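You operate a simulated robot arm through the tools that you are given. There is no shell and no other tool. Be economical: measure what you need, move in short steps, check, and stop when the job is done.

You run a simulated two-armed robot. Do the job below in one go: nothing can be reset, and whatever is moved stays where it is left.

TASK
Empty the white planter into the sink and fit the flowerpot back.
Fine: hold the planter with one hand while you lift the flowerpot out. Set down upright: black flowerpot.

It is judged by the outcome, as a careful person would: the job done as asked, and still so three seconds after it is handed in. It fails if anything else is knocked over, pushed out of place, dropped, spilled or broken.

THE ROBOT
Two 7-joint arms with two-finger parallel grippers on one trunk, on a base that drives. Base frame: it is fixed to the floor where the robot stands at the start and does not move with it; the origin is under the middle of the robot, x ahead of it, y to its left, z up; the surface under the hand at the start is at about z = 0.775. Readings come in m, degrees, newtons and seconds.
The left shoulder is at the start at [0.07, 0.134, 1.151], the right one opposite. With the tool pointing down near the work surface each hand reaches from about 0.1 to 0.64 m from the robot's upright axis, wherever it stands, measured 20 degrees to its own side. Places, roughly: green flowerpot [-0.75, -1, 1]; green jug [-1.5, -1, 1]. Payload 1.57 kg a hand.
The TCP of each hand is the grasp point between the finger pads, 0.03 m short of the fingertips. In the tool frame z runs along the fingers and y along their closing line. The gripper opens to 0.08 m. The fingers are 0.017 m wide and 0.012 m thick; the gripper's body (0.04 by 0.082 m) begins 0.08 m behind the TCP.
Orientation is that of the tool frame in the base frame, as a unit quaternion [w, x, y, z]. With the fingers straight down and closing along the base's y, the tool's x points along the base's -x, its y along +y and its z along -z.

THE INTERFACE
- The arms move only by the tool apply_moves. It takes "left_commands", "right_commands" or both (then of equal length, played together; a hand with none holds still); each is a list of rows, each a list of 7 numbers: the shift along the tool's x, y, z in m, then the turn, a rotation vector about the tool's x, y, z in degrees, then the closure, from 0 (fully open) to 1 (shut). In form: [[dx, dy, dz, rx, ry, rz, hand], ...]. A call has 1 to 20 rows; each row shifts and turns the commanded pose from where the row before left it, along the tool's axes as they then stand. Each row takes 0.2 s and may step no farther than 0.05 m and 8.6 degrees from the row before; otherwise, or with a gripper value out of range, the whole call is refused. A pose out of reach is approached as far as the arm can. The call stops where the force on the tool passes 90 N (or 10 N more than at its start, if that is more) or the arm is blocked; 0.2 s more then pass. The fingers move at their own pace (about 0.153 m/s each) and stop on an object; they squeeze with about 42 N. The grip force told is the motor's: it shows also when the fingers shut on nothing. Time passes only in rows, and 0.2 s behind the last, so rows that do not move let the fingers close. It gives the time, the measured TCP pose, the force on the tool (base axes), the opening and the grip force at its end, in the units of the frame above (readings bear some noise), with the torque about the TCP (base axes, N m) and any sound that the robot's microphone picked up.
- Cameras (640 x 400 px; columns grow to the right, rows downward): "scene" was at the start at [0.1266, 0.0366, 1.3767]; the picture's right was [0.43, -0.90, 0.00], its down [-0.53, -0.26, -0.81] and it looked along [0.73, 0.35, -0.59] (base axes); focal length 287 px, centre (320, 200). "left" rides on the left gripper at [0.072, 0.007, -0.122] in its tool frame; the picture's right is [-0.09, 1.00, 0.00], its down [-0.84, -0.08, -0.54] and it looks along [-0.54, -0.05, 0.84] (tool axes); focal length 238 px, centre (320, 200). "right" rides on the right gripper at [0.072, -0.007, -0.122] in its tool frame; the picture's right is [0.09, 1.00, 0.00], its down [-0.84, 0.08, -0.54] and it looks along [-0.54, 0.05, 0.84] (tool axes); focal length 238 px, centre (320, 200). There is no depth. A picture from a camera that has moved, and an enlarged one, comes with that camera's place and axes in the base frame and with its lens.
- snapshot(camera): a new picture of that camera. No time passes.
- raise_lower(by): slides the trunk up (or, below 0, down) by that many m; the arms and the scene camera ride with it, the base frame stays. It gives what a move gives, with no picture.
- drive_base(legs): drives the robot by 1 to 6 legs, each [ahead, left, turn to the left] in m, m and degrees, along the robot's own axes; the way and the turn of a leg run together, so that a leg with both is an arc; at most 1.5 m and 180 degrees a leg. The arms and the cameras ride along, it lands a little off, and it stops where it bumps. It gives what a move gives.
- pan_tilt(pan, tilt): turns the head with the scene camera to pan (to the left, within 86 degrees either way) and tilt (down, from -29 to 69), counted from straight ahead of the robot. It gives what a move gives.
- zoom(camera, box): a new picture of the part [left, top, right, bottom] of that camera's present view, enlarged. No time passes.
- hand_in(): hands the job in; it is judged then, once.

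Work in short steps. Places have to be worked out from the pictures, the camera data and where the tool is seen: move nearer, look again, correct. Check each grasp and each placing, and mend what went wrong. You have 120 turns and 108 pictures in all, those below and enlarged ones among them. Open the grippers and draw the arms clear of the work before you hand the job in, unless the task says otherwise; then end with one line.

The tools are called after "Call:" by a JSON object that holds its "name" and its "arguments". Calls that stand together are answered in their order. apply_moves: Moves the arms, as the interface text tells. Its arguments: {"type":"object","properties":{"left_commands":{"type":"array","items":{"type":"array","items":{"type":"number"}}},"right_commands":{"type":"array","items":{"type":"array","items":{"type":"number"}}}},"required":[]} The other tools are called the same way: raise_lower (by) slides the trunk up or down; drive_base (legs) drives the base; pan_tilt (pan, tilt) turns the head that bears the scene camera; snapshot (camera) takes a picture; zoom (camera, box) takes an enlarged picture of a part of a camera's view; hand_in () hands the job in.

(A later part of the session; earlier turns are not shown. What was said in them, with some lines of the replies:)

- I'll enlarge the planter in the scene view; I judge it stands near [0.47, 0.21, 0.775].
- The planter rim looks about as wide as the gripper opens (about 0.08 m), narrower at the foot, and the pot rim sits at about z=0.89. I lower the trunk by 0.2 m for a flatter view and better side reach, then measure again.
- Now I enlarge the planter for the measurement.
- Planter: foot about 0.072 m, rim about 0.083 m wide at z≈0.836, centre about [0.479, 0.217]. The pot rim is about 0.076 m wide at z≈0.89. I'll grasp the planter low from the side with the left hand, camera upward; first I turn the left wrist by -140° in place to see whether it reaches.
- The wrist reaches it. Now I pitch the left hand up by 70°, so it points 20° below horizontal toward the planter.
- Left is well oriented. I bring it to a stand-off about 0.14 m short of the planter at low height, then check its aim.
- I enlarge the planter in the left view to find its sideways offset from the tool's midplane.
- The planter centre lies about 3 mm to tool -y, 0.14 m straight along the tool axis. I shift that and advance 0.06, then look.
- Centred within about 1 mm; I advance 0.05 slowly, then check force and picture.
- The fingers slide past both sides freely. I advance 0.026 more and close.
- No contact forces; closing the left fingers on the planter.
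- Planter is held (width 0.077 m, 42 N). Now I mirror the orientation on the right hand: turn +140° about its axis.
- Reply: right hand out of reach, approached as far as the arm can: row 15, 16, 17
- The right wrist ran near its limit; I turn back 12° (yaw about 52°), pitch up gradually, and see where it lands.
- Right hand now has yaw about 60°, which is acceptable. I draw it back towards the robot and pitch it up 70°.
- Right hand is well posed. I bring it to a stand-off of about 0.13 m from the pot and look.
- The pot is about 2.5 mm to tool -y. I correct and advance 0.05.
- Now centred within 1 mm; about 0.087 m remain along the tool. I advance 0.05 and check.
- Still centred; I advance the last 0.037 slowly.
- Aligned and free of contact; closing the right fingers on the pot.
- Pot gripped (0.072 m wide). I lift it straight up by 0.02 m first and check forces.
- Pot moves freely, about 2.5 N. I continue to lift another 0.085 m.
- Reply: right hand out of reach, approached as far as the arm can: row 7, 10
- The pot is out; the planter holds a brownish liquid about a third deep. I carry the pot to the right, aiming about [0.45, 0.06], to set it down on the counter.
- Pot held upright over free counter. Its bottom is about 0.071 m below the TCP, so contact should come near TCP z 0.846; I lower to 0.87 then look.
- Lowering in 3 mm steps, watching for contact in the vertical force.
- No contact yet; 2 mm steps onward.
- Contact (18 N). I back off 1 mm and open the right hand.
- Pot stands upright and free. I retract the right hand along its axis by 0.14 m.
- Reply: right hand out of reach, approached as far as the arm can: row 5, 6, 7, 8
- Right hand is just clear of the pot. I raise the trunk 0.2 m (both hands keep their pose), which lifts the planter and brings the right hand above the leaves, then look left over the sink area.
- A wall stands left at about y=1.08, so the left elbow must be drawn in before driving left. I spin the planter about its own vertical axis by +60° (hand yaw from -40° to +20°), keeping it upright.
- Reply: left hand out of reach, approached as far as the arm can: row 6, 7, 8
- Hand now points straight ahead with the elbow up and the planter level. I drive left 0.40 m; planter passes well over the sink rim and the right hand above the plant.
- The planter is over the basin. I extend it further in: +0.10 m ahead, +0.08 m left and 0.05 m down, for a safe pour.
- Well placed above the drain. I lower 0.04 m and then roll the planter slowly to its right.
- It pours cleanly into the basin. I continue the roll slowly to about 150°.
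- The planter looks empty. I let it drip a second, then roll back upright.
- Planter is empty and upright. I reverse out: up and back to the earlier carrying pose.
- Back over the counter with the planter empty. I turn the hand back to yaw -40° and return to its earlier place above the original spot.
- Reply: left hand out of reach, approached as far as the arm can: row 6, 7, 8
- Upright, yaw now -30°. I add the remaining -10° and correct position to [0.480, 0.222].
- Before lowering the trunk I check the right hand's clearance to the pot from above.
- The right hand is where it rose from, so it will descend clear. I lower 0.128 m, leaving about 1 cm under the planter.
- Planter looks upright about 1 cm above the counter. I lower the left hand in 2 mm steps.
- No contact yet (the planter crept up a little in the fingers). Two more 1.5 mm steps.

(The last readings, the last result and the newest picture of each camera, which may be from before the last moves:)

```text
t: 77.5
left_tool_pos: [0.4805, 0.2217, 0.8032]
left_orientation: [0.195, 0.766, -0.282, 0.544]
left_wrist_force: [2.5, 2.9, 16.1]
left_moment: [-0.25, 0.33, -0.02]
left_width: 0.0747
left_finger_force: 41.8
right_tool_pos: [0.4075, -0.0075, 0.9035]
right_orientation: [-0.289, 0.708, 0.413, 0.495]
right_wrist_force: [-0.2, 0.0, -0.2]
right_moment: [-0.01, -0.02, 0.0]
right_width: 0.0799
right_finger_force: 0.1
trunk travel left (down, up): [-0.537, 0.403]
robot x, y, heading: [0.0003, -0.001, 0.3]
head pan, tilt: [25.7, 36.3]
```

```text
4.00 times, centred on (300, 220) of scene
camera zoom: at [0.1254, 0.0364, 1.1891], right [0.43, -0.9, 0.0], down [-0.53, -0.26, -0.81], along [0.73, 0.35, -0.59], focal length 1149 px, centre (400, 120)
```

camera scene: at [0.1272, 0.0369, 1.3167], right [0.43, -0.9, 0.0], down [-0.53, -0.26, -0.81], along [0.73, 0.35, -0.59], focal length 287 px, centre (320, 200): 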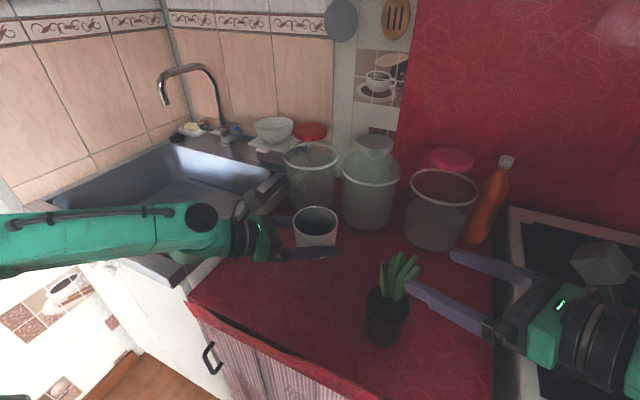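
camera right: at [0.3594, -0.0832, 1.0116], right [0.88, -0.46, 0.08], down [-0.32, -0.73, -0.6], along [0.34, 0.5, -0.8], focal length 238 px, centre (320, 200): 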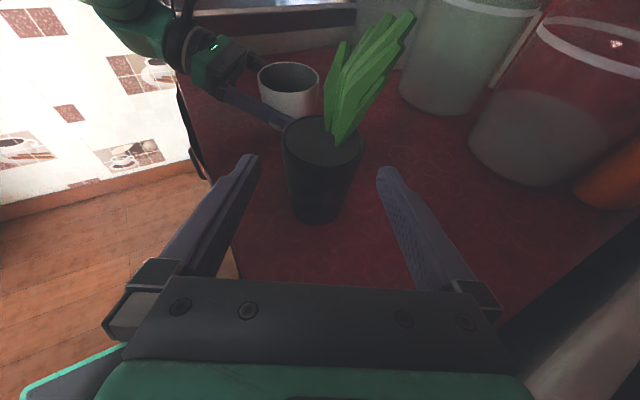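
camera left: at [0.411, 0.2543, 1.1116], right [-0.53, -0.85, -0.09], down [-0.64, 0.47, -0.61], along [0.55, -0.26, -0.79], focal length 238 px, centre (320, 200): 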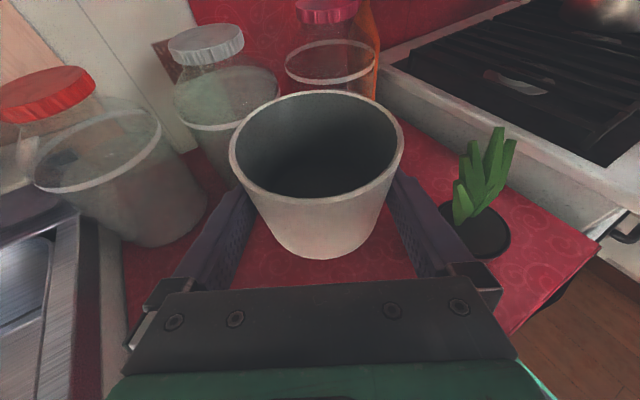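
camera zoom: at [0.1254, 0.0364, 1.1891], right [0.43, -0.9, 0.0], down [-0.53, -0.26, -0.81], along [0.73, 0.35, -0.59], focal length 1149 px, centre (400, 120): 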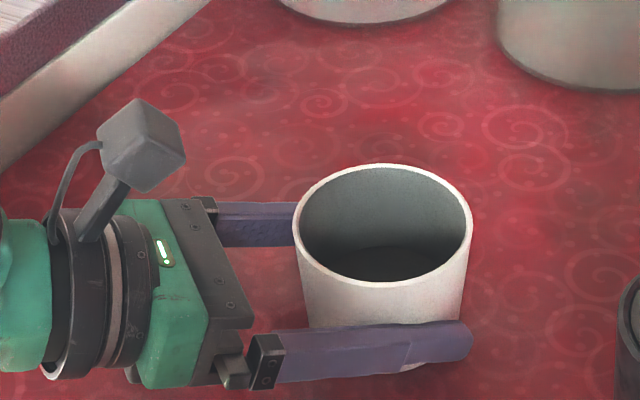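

Contact at 16 N. I release so that the planter settles flat, then look.

Call:
{"name": "apply_moves", "arguments": {"left_commands": [[0.0014, 0, -0.0005, 0, 0, 0, 1], [0, 0, 0, 0, 0, 0, 0.5], [0, 0, 0, 0, 0, 0, 0], [0, 0, 0, 0, 0, 0, 0]]}}

Call:
{"name": "zoom", "arguments": {"camera": "scene", "box": [220, 170, 380, 270]}}

Call:
{"name": "snapshot", "arguments": {"camera": "left"}}

```text
t: 78.5
left_tool_pos: [0.4805, 0.2209, 0.8019]
left_orientation: [0.197, 0.768, -0.282, 0.541]
left_wrist_force: [0.7, 0.3, -0.2]
left_moment: [0.04, 0.01, -0.03]
left_width: 0.0798
left_finger_force: 0.1
right_tool_pos: [0.4098, -0.0081, 0.9012]
right_orientation: [-0.289, 0.709, 0.414, 0.493]
right_wrist_force: [0.4, -0.6, -0.2]
right_moment: [-0.02, -0.03, 0.01]
right_width: 0.08
right_finger_force: 0.1
trunk travel left (down, up): [-0.537, 0.403]
robot x, y, heading: [0.0023, 0.0026, 0.1]
head pan, tilt: [25.7, 36.3]
```

```text
4.00 times, centred on (300, 220) of scene
camera zoom: at [0.1272, 0.0369, 1.1886], right [0.43, -0.9, 0.0], down [-0.53, -0.26, -0.81], along [0.73, 0.35, -0.59], focal length 1149 px, centre (400, 120)
```

zoom: 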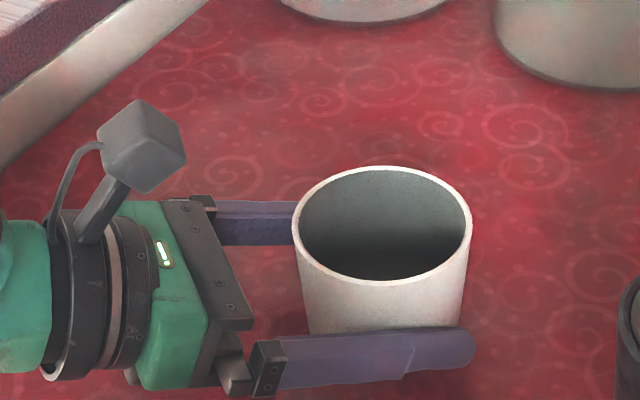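

```text
45 pictures are left
camera left: at [0.4061, 0.2744, 0.9108], right [-0.67, -0.74, -0.09], down [-0.55, 0.57, -0.61], along [0.5, -0.35, -0.79], focal length 238 px, centre (320, 200)
```

left: 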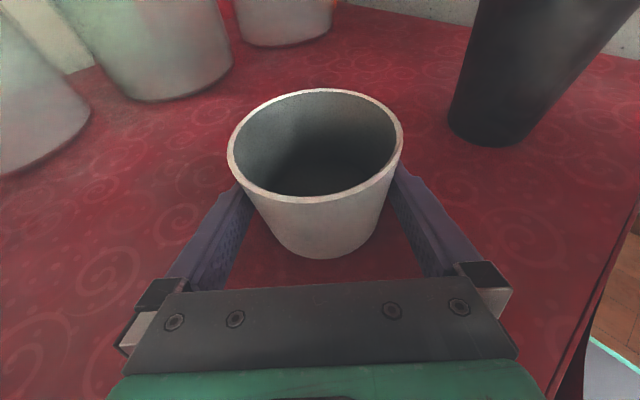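

Planter stands flat and upright at its place. I close the left hand on it again to hold it, and lower the right hand into line with the pot.

Call:
{"name": "apply_moves", "arguments": {"left_commands": [[0, 0, 0, 0, 0, 0, 0.5], [0, 0, 0, 0, 0, 0, 1], [0, 0, 0, 0, 0, 0, 1], [0, 0, 0, 0, 0, 0, 1]], "right_commands": [[-0.0088, 0, 0, 0, 0, 0, 0], [-0.0088, 0, 0, 0, 0, 0, 0], [-0.0088, 0, 0, 0, 0, 0, 0], [0, 0, 0, 0, 0, 0, 0]]}}

Call:
{"name": "zoom", "arguments": {"camera": "right", "box": [220, 60, 420, 240]}}

```text
t: 79.5
left_tool_pos: [0.4812, 0.2221, 0.802]
left_orientation: [0.197, 0.767, -0.281, 0.542]
left_wrist_force: [-0.3, 0.2, 0.1]
left_moment: [0.01, -0.02, -0.03]
left_width: 0.0747
left_finger_force: 42.1
right_tool_pos: [0.4092, -0.0119, 0.8767]
right_orientation: [-0.291, 0.707, 0.414, 0.494]
right_wrist_force: [-0.1, 0.3, -0.5]
right_moment: [0.01, 0.0, 0.02]
right_width: 0.0799
right_finger_force: 0.0
right hand out of reach, approached as far as the arm can: row 2
trunk travel left (down, up): [-0.537, 0.403]
robot x, y, heading: [-0.002, 0.0006, 0.0]
head pan, tilt: [25.7, 36.3]
```

```text
2.22 times, centred on (320, 150) of right
camera zoom: at [0.3593, -0.0868, 0.9858], right [0.89, -0.46, 0.08], down [-0.32, -0.73, -0.6], along [0.34, 0.5, -0.8], focal length 530 px, centre (320, 311)
```

zoom: 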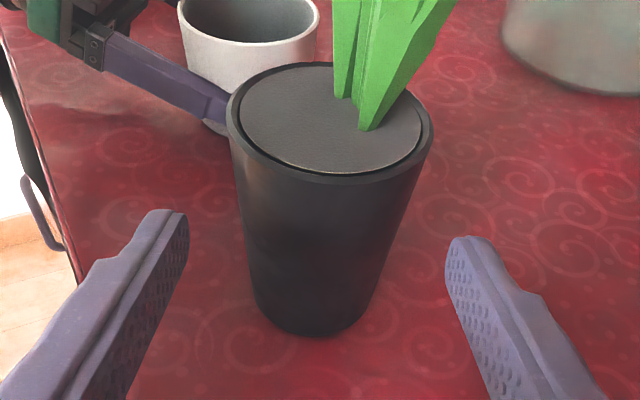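

Aligned within 1 mm; 0.088 m to go along the tool. I advance 0.055 and check once.

Call:
{"name": "apply_moves", "arguments": {"right_commands": [[0.0015, 0.0007, 0.011, 0, 0, 0, 0], [0, 0, 0.011, 0, 0, 0, 0], [0, 0, 0.011, 0, 0, 0, 0], [0, 0, 0.011, 0, 0, 0, 0], [0, 0, 0.011, 0, 0, 0, 0], [0, 0, 0, 0, 0, 0, 0]]}}

Call:
{"name": "zoom", "arguments": {"camera": "right", "box": [200, 60, 440, 220]}}

```text
t: 80.9
left_tool_pos: [0.4805, 0.2196, 0.801]
left_orientation: [0.197, 0.767, -0.282, 0.542]
left_wrist_force: [0.5, 0.7, 0.0]
left_moment: [-0.02, -0.02, 0.0]
left_width: 0.0743
left_finger_force: 41.8
right_tool_pos: [0.4343, 0.0341, 0.8582]
right_orientation: [-0.29, 0.708, 0.413, 0.494]
right_wrist_force: [-0.3, -0.8, 1.5]
right_moment: [0.02, 0.05, 0.01]
right_width: 0.0801
right_finger_force: 0.1
trunk travel left (down, up): [-0.537, 0.403]
robot x, y, heading: [0.0036, 0.0038, 0.1]
head pan, tilt: [25.7, 36.3]
```

```text
2.50 times, centred on (320, 140) of right
camera zoom: at [0.3844, -0.042, 0.9685], right [0.88, -0.46, 0.08], down [-0.32, -0.73, -0.6], along [0.34, 0.5, -0.8], focal length 596 px, centre (320, 350)
```

zoom: 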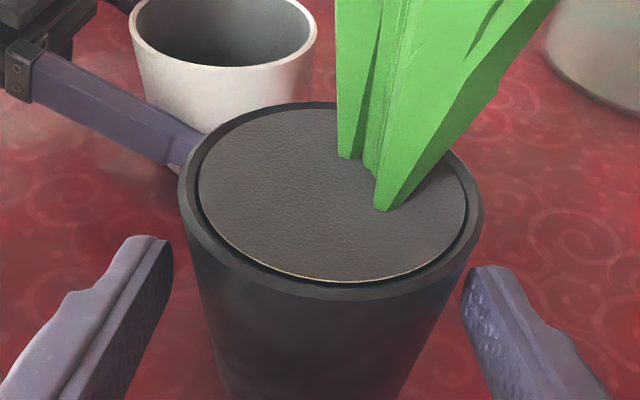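

Centred. Advance 0.032 and close.

Call:
{"name": "apply_moves", "arguments": {"right_commands": [[0.0005, 0, 0.011, 0, 0, 0, 0], [0, 0, 0.011, 0, 0, 0, 0], [0, 0, 0.01, 0, 0, 0, 0], [0, 0, 0, 0, 0, 0, 0], [0, 0, 0, 0, 0, 0, 0.5], [0, 0, 0, 0, 0, 0, 1], [0, 0, 0, 0, 0, 0, 1]]}}

Call:
{"name": "zoom", "arguments": {"camera": "right", "box": [200, 60, 440, 240]}}

```text
t: 82.5
left_tool_pos: [0.4813, 0.2221, 0.8027]
left_orientation: [0.198, 0.766, -0.283, 0.542]
left_wrist_force: [-0.4, 0.3, 0.2]
left_moment: [0.03, -0.01, 0.01]
left_width: 0.0744
left_finger_force: 41.8
right_tool_pos: [0.4487, 0.0592, 0.8488]
right_orientation: [-0.289, 0.709, 0.414, 0.493]
right_wrist_force: [1.3, -0.8, 1.3]
right_moment: [0.08, -0.01, -0.05]
right_width: 0.0721
right_finger_force: 42.0
trunk travel left (down, up): [-0.537, 0.403]
robot x, y, heading: [0.0017, 0.002, 0.3]
head pan, tilt: [25.7, 36.3]
```

```text
2.22 times, centred on (320, 150) of right
camera zoom: at [0.3995, -0.0161, 0.9581], right [0.88, -0.46, 0.08], down [-0.32, -0.73, -0.6], along [0.34, 0.5, -0.8], focal length 530 px, centre (320, 311)
```

zoom: 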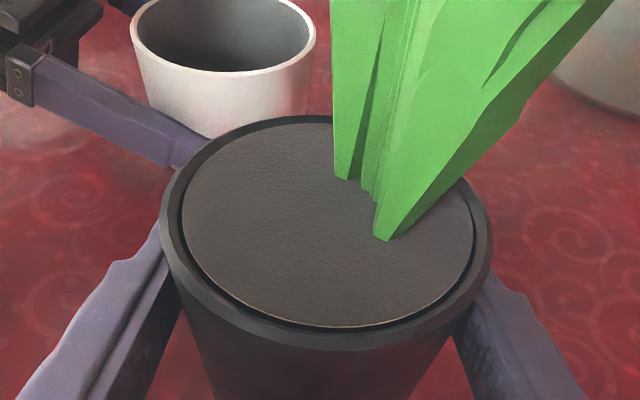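

Pot gripped again (0.072 m). I lift it 0.095 m.

Call:
{"name": "apply_moves", "arguments": {"right_commands": [[0.0089, 0, -0.0032, 0, 0, 0, 1], [0.0089, 0, -0.0032, 0, 0, 0, 1], [0.0089, 0, -0.0032, 0, 0, 0, 1], [0.0089, 0, -0.0032, 0, 0, 0, 1], [0.0089, 0, -0.0032, 0, 0, 0, 1], [0.0089, 0, -0.0032, 0, 0, 0, 1], [0.0089, 0, -0.0032, 0, 0, 0, 1], [0.0089, 0, -0.0032, 0, 0, 0, 1], [0.0089, 0, -0.0032, 0, 0, 0, 1], [0.0089, 0, -0.0032, 0, 0, 0, 1], [0, 0, 0, 0, 0, 0, 1]]}}

Call:
{"name": "snapshot", "arguments": {"camera": "scene"}}

```text
t: 84.9
left_tool_pos: [0.4818, 0.2211, 0.8016]
left_orientation: [0.196, 0.768, -0.281, 0.541]
left_wrist_force: [-0.2, 0.2, 0.0]
left_moment: [0.0, 0.01, 0.05]
left_width: 0.074
left_finger_force: 41.9
right_tool_pos: [0.4478, 0.0593, 0.9424]
right_orientation: [-0.29, 0.708, 0.414, 0.493]
right_wrist_force: [-0.4, 0.8, -2.2]
right_moment: [-0.02, 0.01, -0.01]
right_width: 0.0719
right_finger_force: 41.9
trunk travel left (down, up): [-0.537, 0.403]
robot x, y, heading: [-0.0006, -0.0007, 0.1]
head pan, tilt: [25.7, 36.3]
```

```text
41 pictures are left
camera scene: at [0.1279, 0.037, 1.1886], right [0.43, -0.9, 0.0], down [-0.53, -0.26, -0.81], along [0.73, 0.35, -0.59], focal length 287 px, centre (320, 200)
```

scene: 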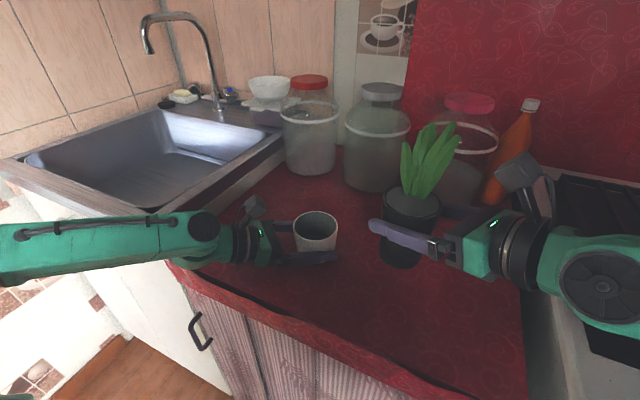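

Pot lifted level. I carry it over the planter toward [0.480, 0.216].

Call:
{"name": "apply_moves", "arguments": {"right_commands": [[0.0052, -0.005, 0.0143, 0, 0, 0, 1], [0.0052, -0.005, 0.0143, 0, 0, 0, 1], [0.0052, -0.005, 0.0143, 0, 0, 0, 1], [0.0052, -0.005, 0.0143, 0, 0, 0, 1], [0.0052, -0.005, 0.0143, 0, 0, 0, 1], [0.0052, -0.005, 0.0143, 0, 0, 0, 1], [0.0052, -0.005, 0.0143, 0, 0, 0, 1], [0.0052, -0.005, 0.0143, 0, 0, 0, 1], [0.0052, -0.005, 0.0143, 0, 0, 0, 1], [0.0052, -0.005, 0.0143, 0, 0, 0, 1], [0, 0, 0, 0, 0, 0, 1]]}}

Call:
{"name": "zoom", "arguments": {"camera": "scene", "box": [260, 160, 380, 270]}}

Call:
{"name": "zoom", "arguments": {"camera": "left", "box": [200, 0, 440, 220]}}

```text
t: 87.3
left_tool_pos: [0.4809, 0.2209, 0.8019]
left_orientation: [0.197, 0.768, -0.282, 0.541]
left_wrist_force: [0.8, -0.5, -1.3]
left_moment: [0.01, -0.01, 0.0]
left_width: 0.0742
left_finger_force: 42.0
right_tool_pos: [0.481, 0.2167, 0.9428]
right_orientation: [-0.292, 0.706, 0.416, 0.493]
right_wrist_force: [-0.4, -0.6, -3.9]
right_moment: [-0.04, -0.01, 0.0]
right_width: 0.0716
right_finger_force: 42.0
trunk travel left (down, up): [-0.537, 0.403]
robot x, y, heading: [-0.0002, -0.0017, 0.3]
head pan, tilt: [25.7, 36.3]
```

```text
3.64 times, centred on (320, 215) of scene
camera zoom: at [0.1277, 0.0369, 1.1886], right [0.43, -0.9, 0.0], down [-0.53, -0.26, -0.81], along [0.73, 0.35, -0.59], focal length 1045 px, centre (320, 146)
```

zoom: 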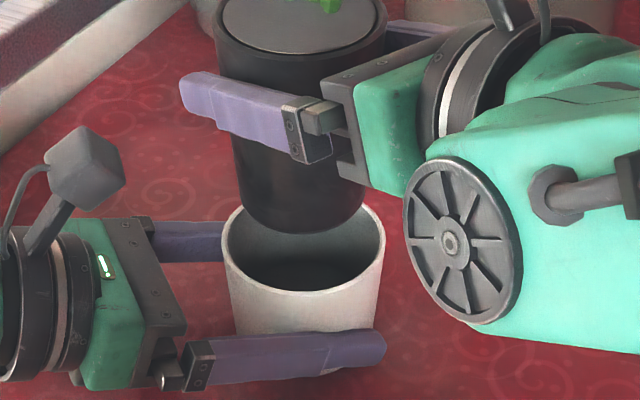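

```text
1.82 times, centred on (320, 110) of left
camera zoom: at [0.4065, 0.2745, 0.911], right [-0.67, -0.74, -0.09], down [-0.55, 0.57, -0.61], along [0.5, -0.35, -0.79], focal length 433 px, centre (320, 364)
```

zoom: 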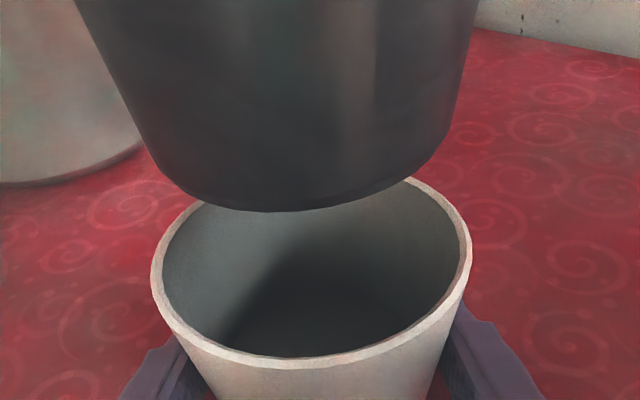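

Alignment is within about 1 mm. I lower 0.045 m with a 1 mm +y correction, then check.

Call:
{"name": "apply_moves", "arguments": {"right_commands": [[0.0003, -0.0005, 0.0008, 0, 0, 0, 1], [-0.0071, 0, 0.0026, 0, 0, 0, 1], [-0.0071, 0, 0.0026, 0, 0, 0, 1], [-0.0071, 0, 0.0026, 0, 0, 0, 1], [-0.0071, 0, 0.0026, 0, 0, 0, 1], [-0.0071, 0, 0.0026, 0, 0, 0, 1], [-0.0071, 0, 0.0026, 0, 0, 0, 1], [0, 0, 0, 0, 0, 0, 1]]}}

Call:
{"name": "zoom", "arguments": {"camera": "scene", "box": [260, 160, 380, 270]}}

Call:
{"name": "zoom", "arguments": {"camera": "left", "box": [200, 20, 440, 220]}}

```text
t: 89.1
left_tool_pos: [0.4822, 0.2211, 0.8019]
left_orientation: [0.196, 0.767, -0.281, 0.542]
left_wrist_force: [0.5, -0.2, 0.5]
left_moment: [-0.02, 0.01, -0.03]
left_width: 0.0743
left_finger_force: 42.1
right_tool_pos: [0.4798, 0.2177, 0.8961]
right_orientation: [-0.29, 0.707, 0.415, 0.493]
right_wrist_force: [0.3, -1.2, -2.8]
right_moment: [0.0, 0.0, 0.03]
right_width: 0.0719
right_finger_force: 42.0
trunk travel left (down, up): [-0.537, 0.403]
robot x, y, heading: [0.0005, -0.0009, 0.4]
head pan, tilt: [25.7, 36.3]
```

```text
3.64 times, centred on (320, 215) of scene
camera zoom: at [0.1277, 0.0371, 1.1886], right [0.43, -0.9, 0.0], down [-0.53, -0.26, -0.81], along [0.73, 0.35, -0.59], focal length 1045 px, centre (320, 146)
```

zoom: 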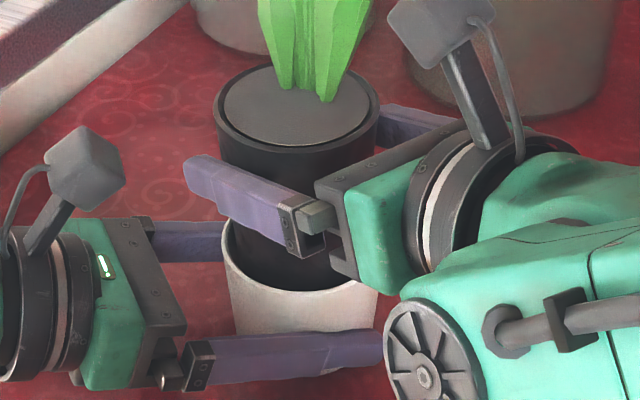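

```text
2.00 times, centred on (320, 120) of left
camera zoom: at [0.4065, 0.2747, 0.911], right [-0.67, -0.74, -0.09], down [-0.55, 0.57, -0.61], along [0.5, -0.35, -0.79], focal length 477 px, centre (320, 360)
```

zoom: 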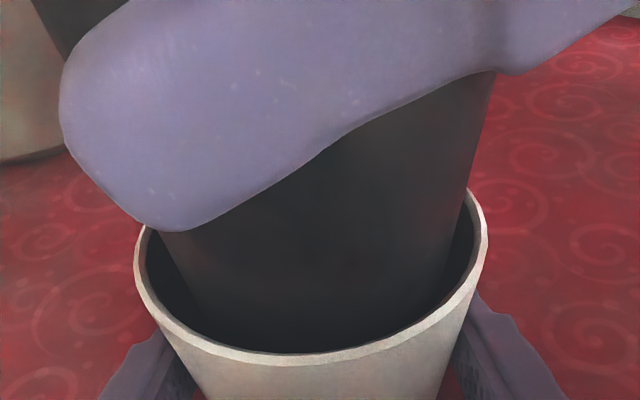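

The pot is entering centrally with no side forces. I lower another 0.022 m.

Call:
{"name": "apply_moves", "arguments": {"right_commands": [[-0.0041, 0, 0.0015, 0, 0, 0, 1], [-0.0041, 0, 0.0015, 0, 0, 0, 1], [-0.0041, 0, 0.0015, 0, 0, 0, 1], [-0.0041, 0, 0.0015, 0, 0, 0, 1], [-0.0041, 0, 0.0015, 0, 0, 0, 1], [0, 0, 0, 0, 0, 0, 1]]}}

Call:
{"name": "zoom", "arguments": {"camera": "left", "box": [200, 20, 440, 220]}}

```text
t: 90.5
left_tool_pos: [0.4808, 0.2222, 0.8022]
left_orientation: [0.197, 0.768, -0.281, 0.541]
left_wrist_force: [0.5, -0.4, -0.3]
left_moment: [0.03, 0.0, 0.02]
left_width: 0.0738
left_finger_force: 42.1
right_tool_pos: [0.4794, 0.2173, 0.8761]
right_orientation: [-0.29, 0.708, 0.414, 0.493]
right_wrist_force: [1.2, -0.3, -2.4]
right_moment: [0.03, -0.02, -0.03]
right_width: 0.072
right_finger_force: 42.0
trunk travel left (down, up): [-0.537, 0.403]
robot x, y, heading: [-0.0005, -0.0002, -0.0]
head pan, tilt: [25.7, 36.3]
```

```text
2.00 times, centred on (320, 120) of left
camera zoom: at [0.4065, 0.2747, 0.911], right [-0.67, -0.74, -0.09], down [-0.55, 0.57, -0.61], along [0.5, -0.35, -0.79], focal length 477 px, centre (320, 360)
```

zoom: 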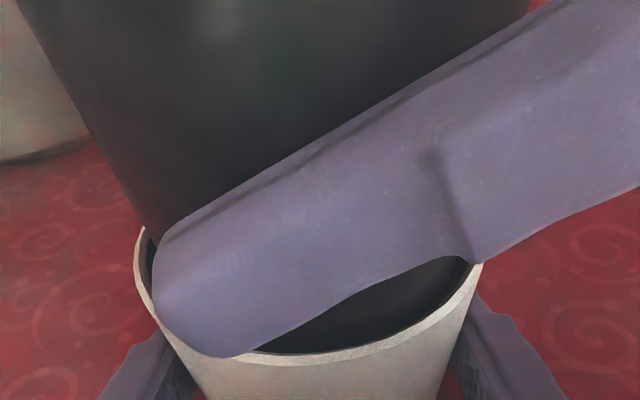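

Still free. Continuing in 1.5 mm steps.

Call:
{"name": "apply_moves", "arguments": {"right_commands": [[-0.0014, 0, 0.0005, 0, 0, 0, 1], [-0.0014, 0, 0.0005, 0, 0, 0, 1], [-0.0014, 0, 0.0005, 0, 0, 0, 1], [-0.0014, 0, 0.0005, 0, 0, 0, 1], [-0.0014, 0, 0.0005, 0, 0, 0, 1], [0, 0, 0, 0, 0, 0, 1]]}}

```text
t: 91.9
left_tool_pos: [0.4816, 0.2213, 0.8024]
left_orientation: [0.197, 0.768, -0.281, 0.541]
left_wrist_force: [-0.3, -0.6, 0.6]
left_moment: [-0.01, 0.0, 0.01]
left_width: 0.074
left_finger_force: 42.1
right_tool_pos: [0.4788, 0.2184, 0.8681]
right_orientation: [-0.29, 0.708, 0.414, 0.494]
right_wrist_force: [0.1, -0.1, -2.1]
right_moment: [-0.02, -0.01, -0.01]
right_width: 0.072
right_finger_force: 42.0
trunk travel left (down, up): [-0.537, 0.403]
robot x, y, heading: [0.0016, 0.001, 0.3]
head pan, tilt: [25.7, 36.3]
```

Call:
{"name": "apply_moves", "arguments": {"right_commands": [[-0.0014, 0, 0.0005, 0, 0, 0, 1], [-0.0014, 0, 0.0005, 0, 0, 0, 1], [0, 0, 0, 0, 0, 0, 1]]}}

```text
t: 92.7
left_tool_pos: [0.4816, 0.2208, 0.8018]
left_orientation: [0.197, 0.768, -0.282, 0.54]
left_wrist_force: [-1.1, 0.7, -1.2]
left_moment: [0.0, -0.05, -0.02]
left_width: 0.0741
left_finger_force: 42.3
right_tool_pos: [0.4796, 0.2181, 0.8648]
right_orientation: [-0.291, 0.707, 0.415, 0.493]
right_wrist_force: [0.6, -0.4, -0.9]
right_moment: [0.02, -0.02, 0.03]
right_width: 0.0718
right_finger_force: 42.1
trunk travel left (down, up): [-0.537, 0.403]
robot x, y, heading: [-0.0033, -0.0001, 0.1]
head pan, tilt: [25.7, 36.3]
```

The load begins to lift off; one more small step.

Call:
{"name": "apply_moves", "arguments": {"right_commands": [[-0.0014, 0, 0.0005, 0, 0, 0, 1], [0, 0, 0, 0, 0, 0, 1]]}}

```text
t: 93.3
left_tool_pos: [0.4824, 0.2219, 0.8028]
left_orientation: [0.197, 0.767, -0.281, 0.541]
left_wrist_force: [3.0, 1.7, -7.2]
left_moment: [-0.28, 0.11, -0.03]
left_width: 0.0742
left_finger_force: 42.7
right_tool_pos: [0.4802, 0.2191, 0.8654]
right_orientation: [-0.291, 0.707, 0.413, 0.495]
right_wrist_force: [-3.3, -1.4, 7.5]
right_moment: [0.17, 0.07, 0.1]
right_width: 0.072
right_finger_force: 42.0
trunk travel left (down, up): [-0.537, 0.403]
robot x, y, heading: [-0.0009, -0.0027, 0.0]
head pan, tilt: [25.7, 36.3]
```

Seated at the same height as originally (z 0.865). I open the right hand.

Call:
{"name": "apply_moves", "arguments": {"right_commands": [[0.0014, 0, -0.0005, 0, 0, 0, 1], [0, 0, 0, 0, 0, 0, 0.5], [0, 0, 0, 0, 0, 0, 0], [0, 0, 0, 0, 0, 0, 0]]}}

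Call:
{"name": "zoom", "arguments": {"camera": "right", "box": [200, 60, 440, 240]}}

Call:
{"name": "zoom", "arguments": {"camera": "scene", "box": [260, 160, 380, 270]}}

```text
t: 94.3
left_tool_pos: [0.4805, 0.2218, 0.8032]
left_orientation: [0.197, 0.767, -0.282, 0.542]
left_wrist_force: [-1.1, 0.2, -2.1]
left_moment: [0.02, 0.0, -0.01]
left_width: 0.0742
left_finger_force: 41.9
right_tool_pos: [0.4807, 0.2181, 0.8647]
right_orientation: [-0.29, 0.708, 0.414, 0.493]
right_wrist_force: [0.0, 0.6, -0.3]
right_moment: [0.03, -0.04, 0.01]
right_width: 0.0797
right_finger_force: 0.0
trunk travel left (down, up): [-0.537, 0.403]
robot x, y, heading: [-0.0031, 0.0011, -0.2]
head pan, tilt: [25.7, 36.3]
```

```text
2.22 times, centred on (320, 150) of right
camera zoom: at [0.4304, 0.1425, 0.9744], right [0.88, -0.46, 0.08], down [-0.32, -0.73, -0.6], along [0.34, 0.5, -0.8], focal length 530 px, centre (320, 311)
```

zoom: 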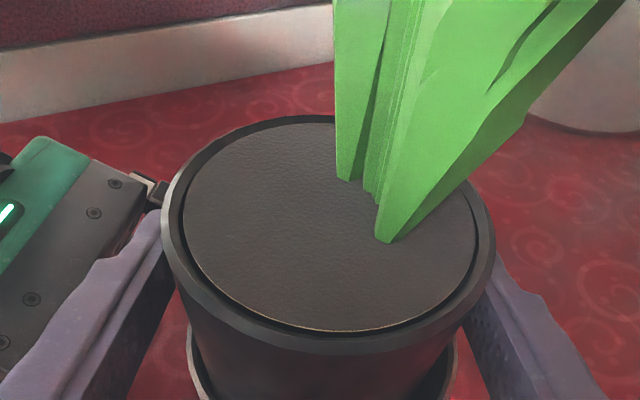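

```text
3.64 times, centred on (320, 215) of scene
camera zoom: at [0.1277, 0.0372, 1.1886], right [0.43, -0.9, 0.0], down [-0.53, -0.26, -0.81], along [0.73, 0.35, -0.59], focal length 1045 px, centre (320, 146)
```

zoom: 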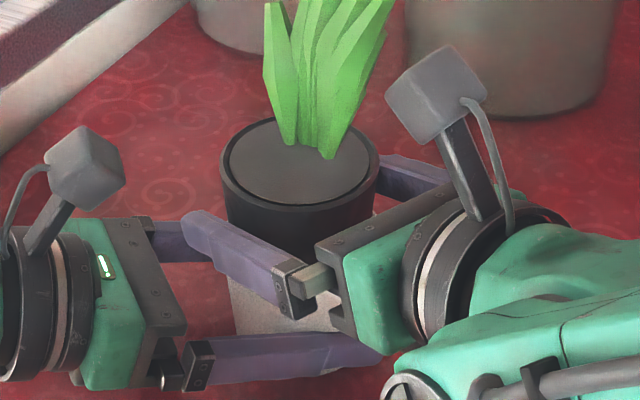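

Pot sits in the planter. I draw the right hand back along its axis while the left still holds.

Call:
{"name": "apply_moves", "arguments": {"right_commands": [[0, 0, -0.0175, 0, 0, 0, 0], [0, 0, -0.0175, 0, 0, 0, 0], [0, 0, -0.0175, 0, 0, 0, 0], [0, 0, -0.0175, 0, 0, 0, 0], [0, 0, -0.0175, 0, 0, 0, 0], [0, 0, -0.0175, 0, 0, 0, 0], [0, 0, -0.0175, 0, 0, 0, 0], [0, 0, 0, 0, 0, 0, 0]]}}

Call:
{"name": "zoom", "arguments": {"camera": "scene", "box": [240, 130, 400, 270]}}

Call:
{"name": "snapshot", "arguments": {"camera": "right"}}

```text
t: 96.1
left_tool_pos: [0.4814, 0.2215, 0.8021]
left_orientation: [0.198, 0.767, -0.282, 0.542]
left_wrist_force: [-1.5, 0.5, -2.5]
left_moment: [0.01, 0.01, 0.03]
left_width: 0.0741
left_finger_force: 41.8
right_tool_pos: [0.4233, 0.1186, 0.9055]
right_orientation: [-0.29, 0.708, 0.414, 0.494]
right_wrist_force: [-0.2, 0.6, 0.2]
right_moment: [0.0, 0.02, -0.01]
right_width: 0.0799
right_finger_force: 0.0
trunk travel left (down, up): [-0.537, 0.403]
robot x, y, heading: [-0.0002, 0.0018, 0.2]
head pan, tilt: [25.7, 36.3]
```

```text
2.86 times, centred on (320, 200) of scene
camera zoom: at [0.1279, 0.0375, 1.1886], right [0.43, -0.9, 0.0], down [-0.53, -0.26, -0.81], along [0.73, 0.35, -0.59], focal length 821 px, centre (320, 200)
```

zoom: 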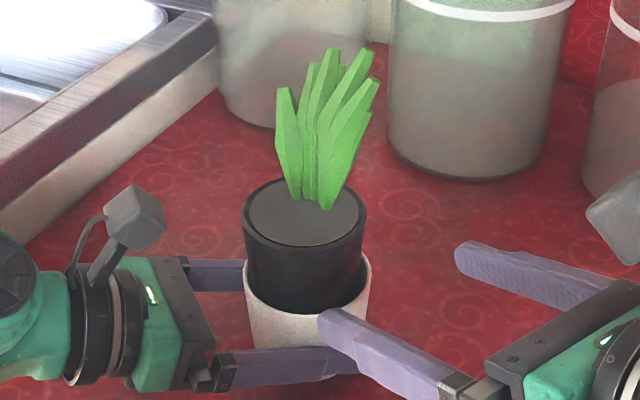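

```text
32 pictures are left
camera right: at [0.3742, 0.0425, 1.0165], right [0.88, -0.46, 0.08], down [-0.32, -0.73, -0.6], along [0.34, 0.5, -0.8], focal length 238 px, centre (320, 200)
```

right: 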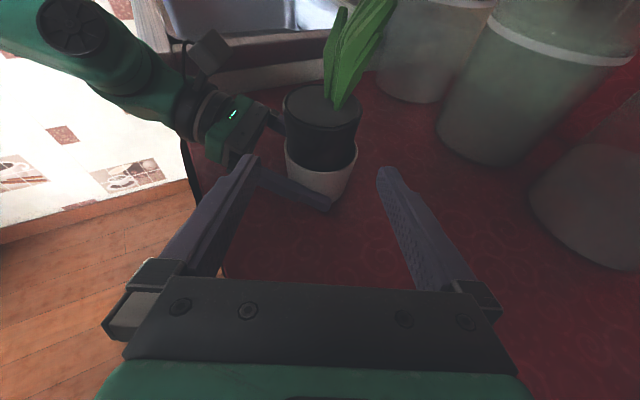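

The right hand is clear. I move it further off and lower the left by 1 mm steps, since it still carries about 2.5 N.

Call:
{"name": "apply_moves", "arguments": {"right_commands": [[-0.006, 0.01, -0.0163, 0, 0, 0, 0], [-0.006, 0.01, -0.0163, 0, 0, 0, 0], [-0.006, 0.01, -0.0163, 0, 0, 0, 0]], "left_commands": [[-0.0009, 0, 0.0003, 0, 0, 0, 1], [-0.0009, 0, 0.0003, 0, 0, 0, 1], [0, 0, 0, 0, 0, 0, 1]]}}

```text
t: 96.9
left_tool_pos: [0.4802, 0.221, 0.8017]
left_orientation: [0.195, 0.767, -0.281, 0.543]
left_wrist_force: [1.6, -0.1, 8.3]
left_moment: [-0.25, 0.21, 0.05]
left_width: 0.0744
left_finger_force: 42.4
right_tool_pos: [0.4233, 0.0556, 0.9082]
right_orientation: [-0.29, 0.707, 0.415, 0.494]
right_wrist_force: [0.4, -0.6, 0.3]
right_moment: [-0.02, 0.02, -0.01]
right_width: 0.08
right_finger_force: 0.1
trunk travel left (down, up): [-0.537, 0.403]
robot x, y, heading: [-0.0032, 0.0031, 0.1]
head pan, tilt: [25.7, 36.3]
```

Planter now rests on the counter. I open the left hand and check.

Call:
{"name": "apply_moves", "arguments": {"left_commands": [[0.0007, 0, -0.0003, 0, 0, 0, 1], [0, 0, 0, 0, 0, 0, 0.5], [0, 0, 0, 0, 0, 0, 0], [0, 0, 0, 0, 0, 0, 0]]}}

Call:
{"name": "zoom", "arguments": {"camera": "left", "box": [200, 20, 440, 240]}}

Call:
{"name": "zoom", "arguments": {"camera": "scene", "box": [240, 150, 400, 270]}}

```text
t: 97.9
left_tool_pos: [0.4812, 0.2219, 0.8001]
left_orientation: [0.196, 0.768, -0.282, 0.541]
left_wrist_force: [-0.4, -0.7, -0.2]
left_moment: [0.03, -0.01, 0.05]
left_width: 0.0801
left_finger_force: 0.0
right_tool_pos: [0.4236, 0.0573, 0.9072]
right_orientation: [-0.291, 0.708, 0.415, 0.492]
right_wrist_force: [-0.1, -0.3, -0.7]
right_moment: [0.0, -0.01, -0.02]
right_width: 0.0801
right_finger_force: 0.0
trunk travel left (down, up): [-0.537, 0.403]
robot x, y, heading: [0.0027, 0.0001, 0.1]
head pan, tilt: [25.7, 36.3]
```

```text
1.82 times, centred on (320, 130) of left
camera zoom: at [0.4059, 0.2747, 0.9097], right [-0.67, -0.74, -0.09], down [-0.55, 0.57, -0.61], along [0.5, -0.35, -0.79], focal length 433 px, centre (320, 327)
```

zoom: 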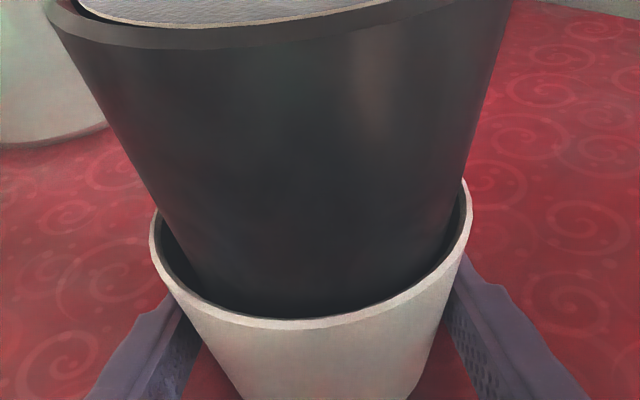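

```text
3.33 times, centred on (320, 210) of scene
camera zoom: at [0.1272, 0.0369, 1.1886], right [0.43, -0.9, 0.0], down [-0.53, -0.26, -0.81], along [0.73, 0.35, -0.59], focal length 958 px, centre (320, 167)
```

zoom: 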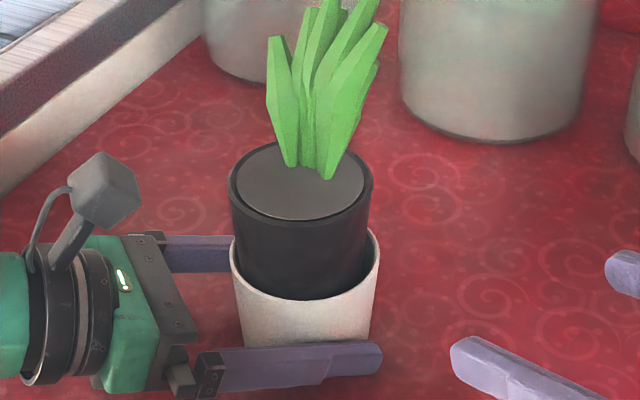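

All stands upright. I retract the left hand slowly along its axis.

Call:
{"name": "apply_moves", "arguments": {"left_commands": [[0, 0, -0.008, 0, 0, 0, 0], [0, 0, -0.008, 0, 0, 0, 0], [0, 0, -0.01, 0, 0, 0, 0], [0, 0, -0.012, 0, 0, 0, 0], [0, 0, -0.015, 0, 0, 0, 0], [0, 0, -0.015, 0, 0, 0, 0], [0, 0, -0.02, 0, 0, 0, 0], [0, 0, -0.02, 0, 0, 0, 0], [0, 0, -0.02, 0, 0, 0, 0], [0, 0, 0, 0, 0, 0, 0]]}}

Call:
{"name": "snapshot", "arguments": {"camera": "scene"}}

```text
t: 100.1
left_tool_pos: [0.3893, 0.3006, 0.8435]
left_orientation: [0.198, 0.767, -0.282, 0.542]
left_wrist_force: [-0.6, 0.1, -0.8]
left_moment: [-0.02, -0.01, -0.04]
left_width: 0.0799
left_finger_force: 0.0
right_tool_pos: [0.424, 0.0568, 0.9077]
right_orientation: [-0.29, 0.708, 0.414, 0.493]
right_wrist_force: [0.0, 0.0, -0.7]
right_moment: [-0.01, 0.03, 0.02]
right_width: 0.08
right_finger_force: 0.1
trunk travel left (down, up): [-0.537, 0.403]
robot x, y, heading: [-0.0018, 0.0013, -0.1]
head pan, tilt: [25.7, 36.3]
```

```text
29 pictures are left
camera scene: at [0.1276, 0.0369, 1.1886], right [0.43, -0.9, 0.0], down [-0.53, -0.26, -0.81], along [0.73, 0.35, -0.59], focal length 287 px, centre (320, 200)
```

scene: 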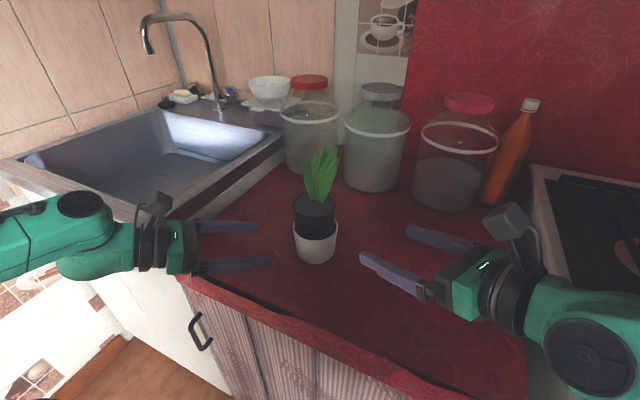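

Everything stands upright, no spill visible. I draw both arms a bit further clear and take a final look.

Call:
{"name": "apply_moves", "arguments": {"left_commands": [[0.02, 0, -0.02, 0, 0, 0, 0], [0.02, 0, -0.02, 0, 0, 0, 0], [0, 0, 0, 0, 0, 0, 0]], "right_commands": [[0, 0, -0.015, 0, 0, 0, 0], [0, 0, -0.015, 0, 0, 0, 0], [0, 0, 0, 0, 0, 0, 0]]}}

Call:
{"name": "zoom", "arguments": {"camera": "scene", "box": [230, 130, 410, 280]}}

```text
t: 100.9
left_tool_pos: [0.3705, 0.3163, 0.8936]
left_orientation: [0.198, 0.767, -0.282, 0.541]
left_wrist_force: [1.4, 0.2, -0.1]
left_moment: [-0.02, 0.01, -0.02]
left_width: 0.0802
left_finger_force: 0.1
right_tool_pos: [0.4107, 0.0327, 0.9179]
right_orientation: [-0.29, 0.708, 0.414, 0.493]
right_wrist_force: [0.0, -0.8, -0.2]
right_moment: [-0.02, 0.02, -0.01]
right_width: 0.08
right_finger_force: 0.1
trunk travel left (down, up): [-0.537, 0.403]
robot x, y, heading: [0.0018, 0.0029, -0.0]
head pan, tilt: [25.7, 36.3]
```

```text
2.67 times, centred on (320, 205) of scene
camera zoom: at [0.1277, 0.0374, 1.1886], right [0.43, -0.9, 0.0], down [-0.53, -0.26, -0.81], along [0.73, 0.35, -0.59], focal length 766 px, centre (320, 187)
```

zoom: 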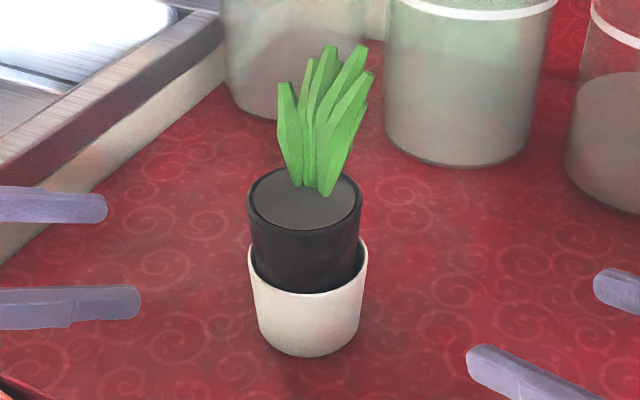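

The pot is refitted upright in the emptied planter at its original place, with the arms clear; handing in.

Call:
{"name": "hand_in", "arguments": {}}

```text
The job is handed in.
```

The white planter was emptied into the sink and is back at its original spot, with the black flowerpot fitted upright in it; no spill showed on the counter and nothing else looks moved.
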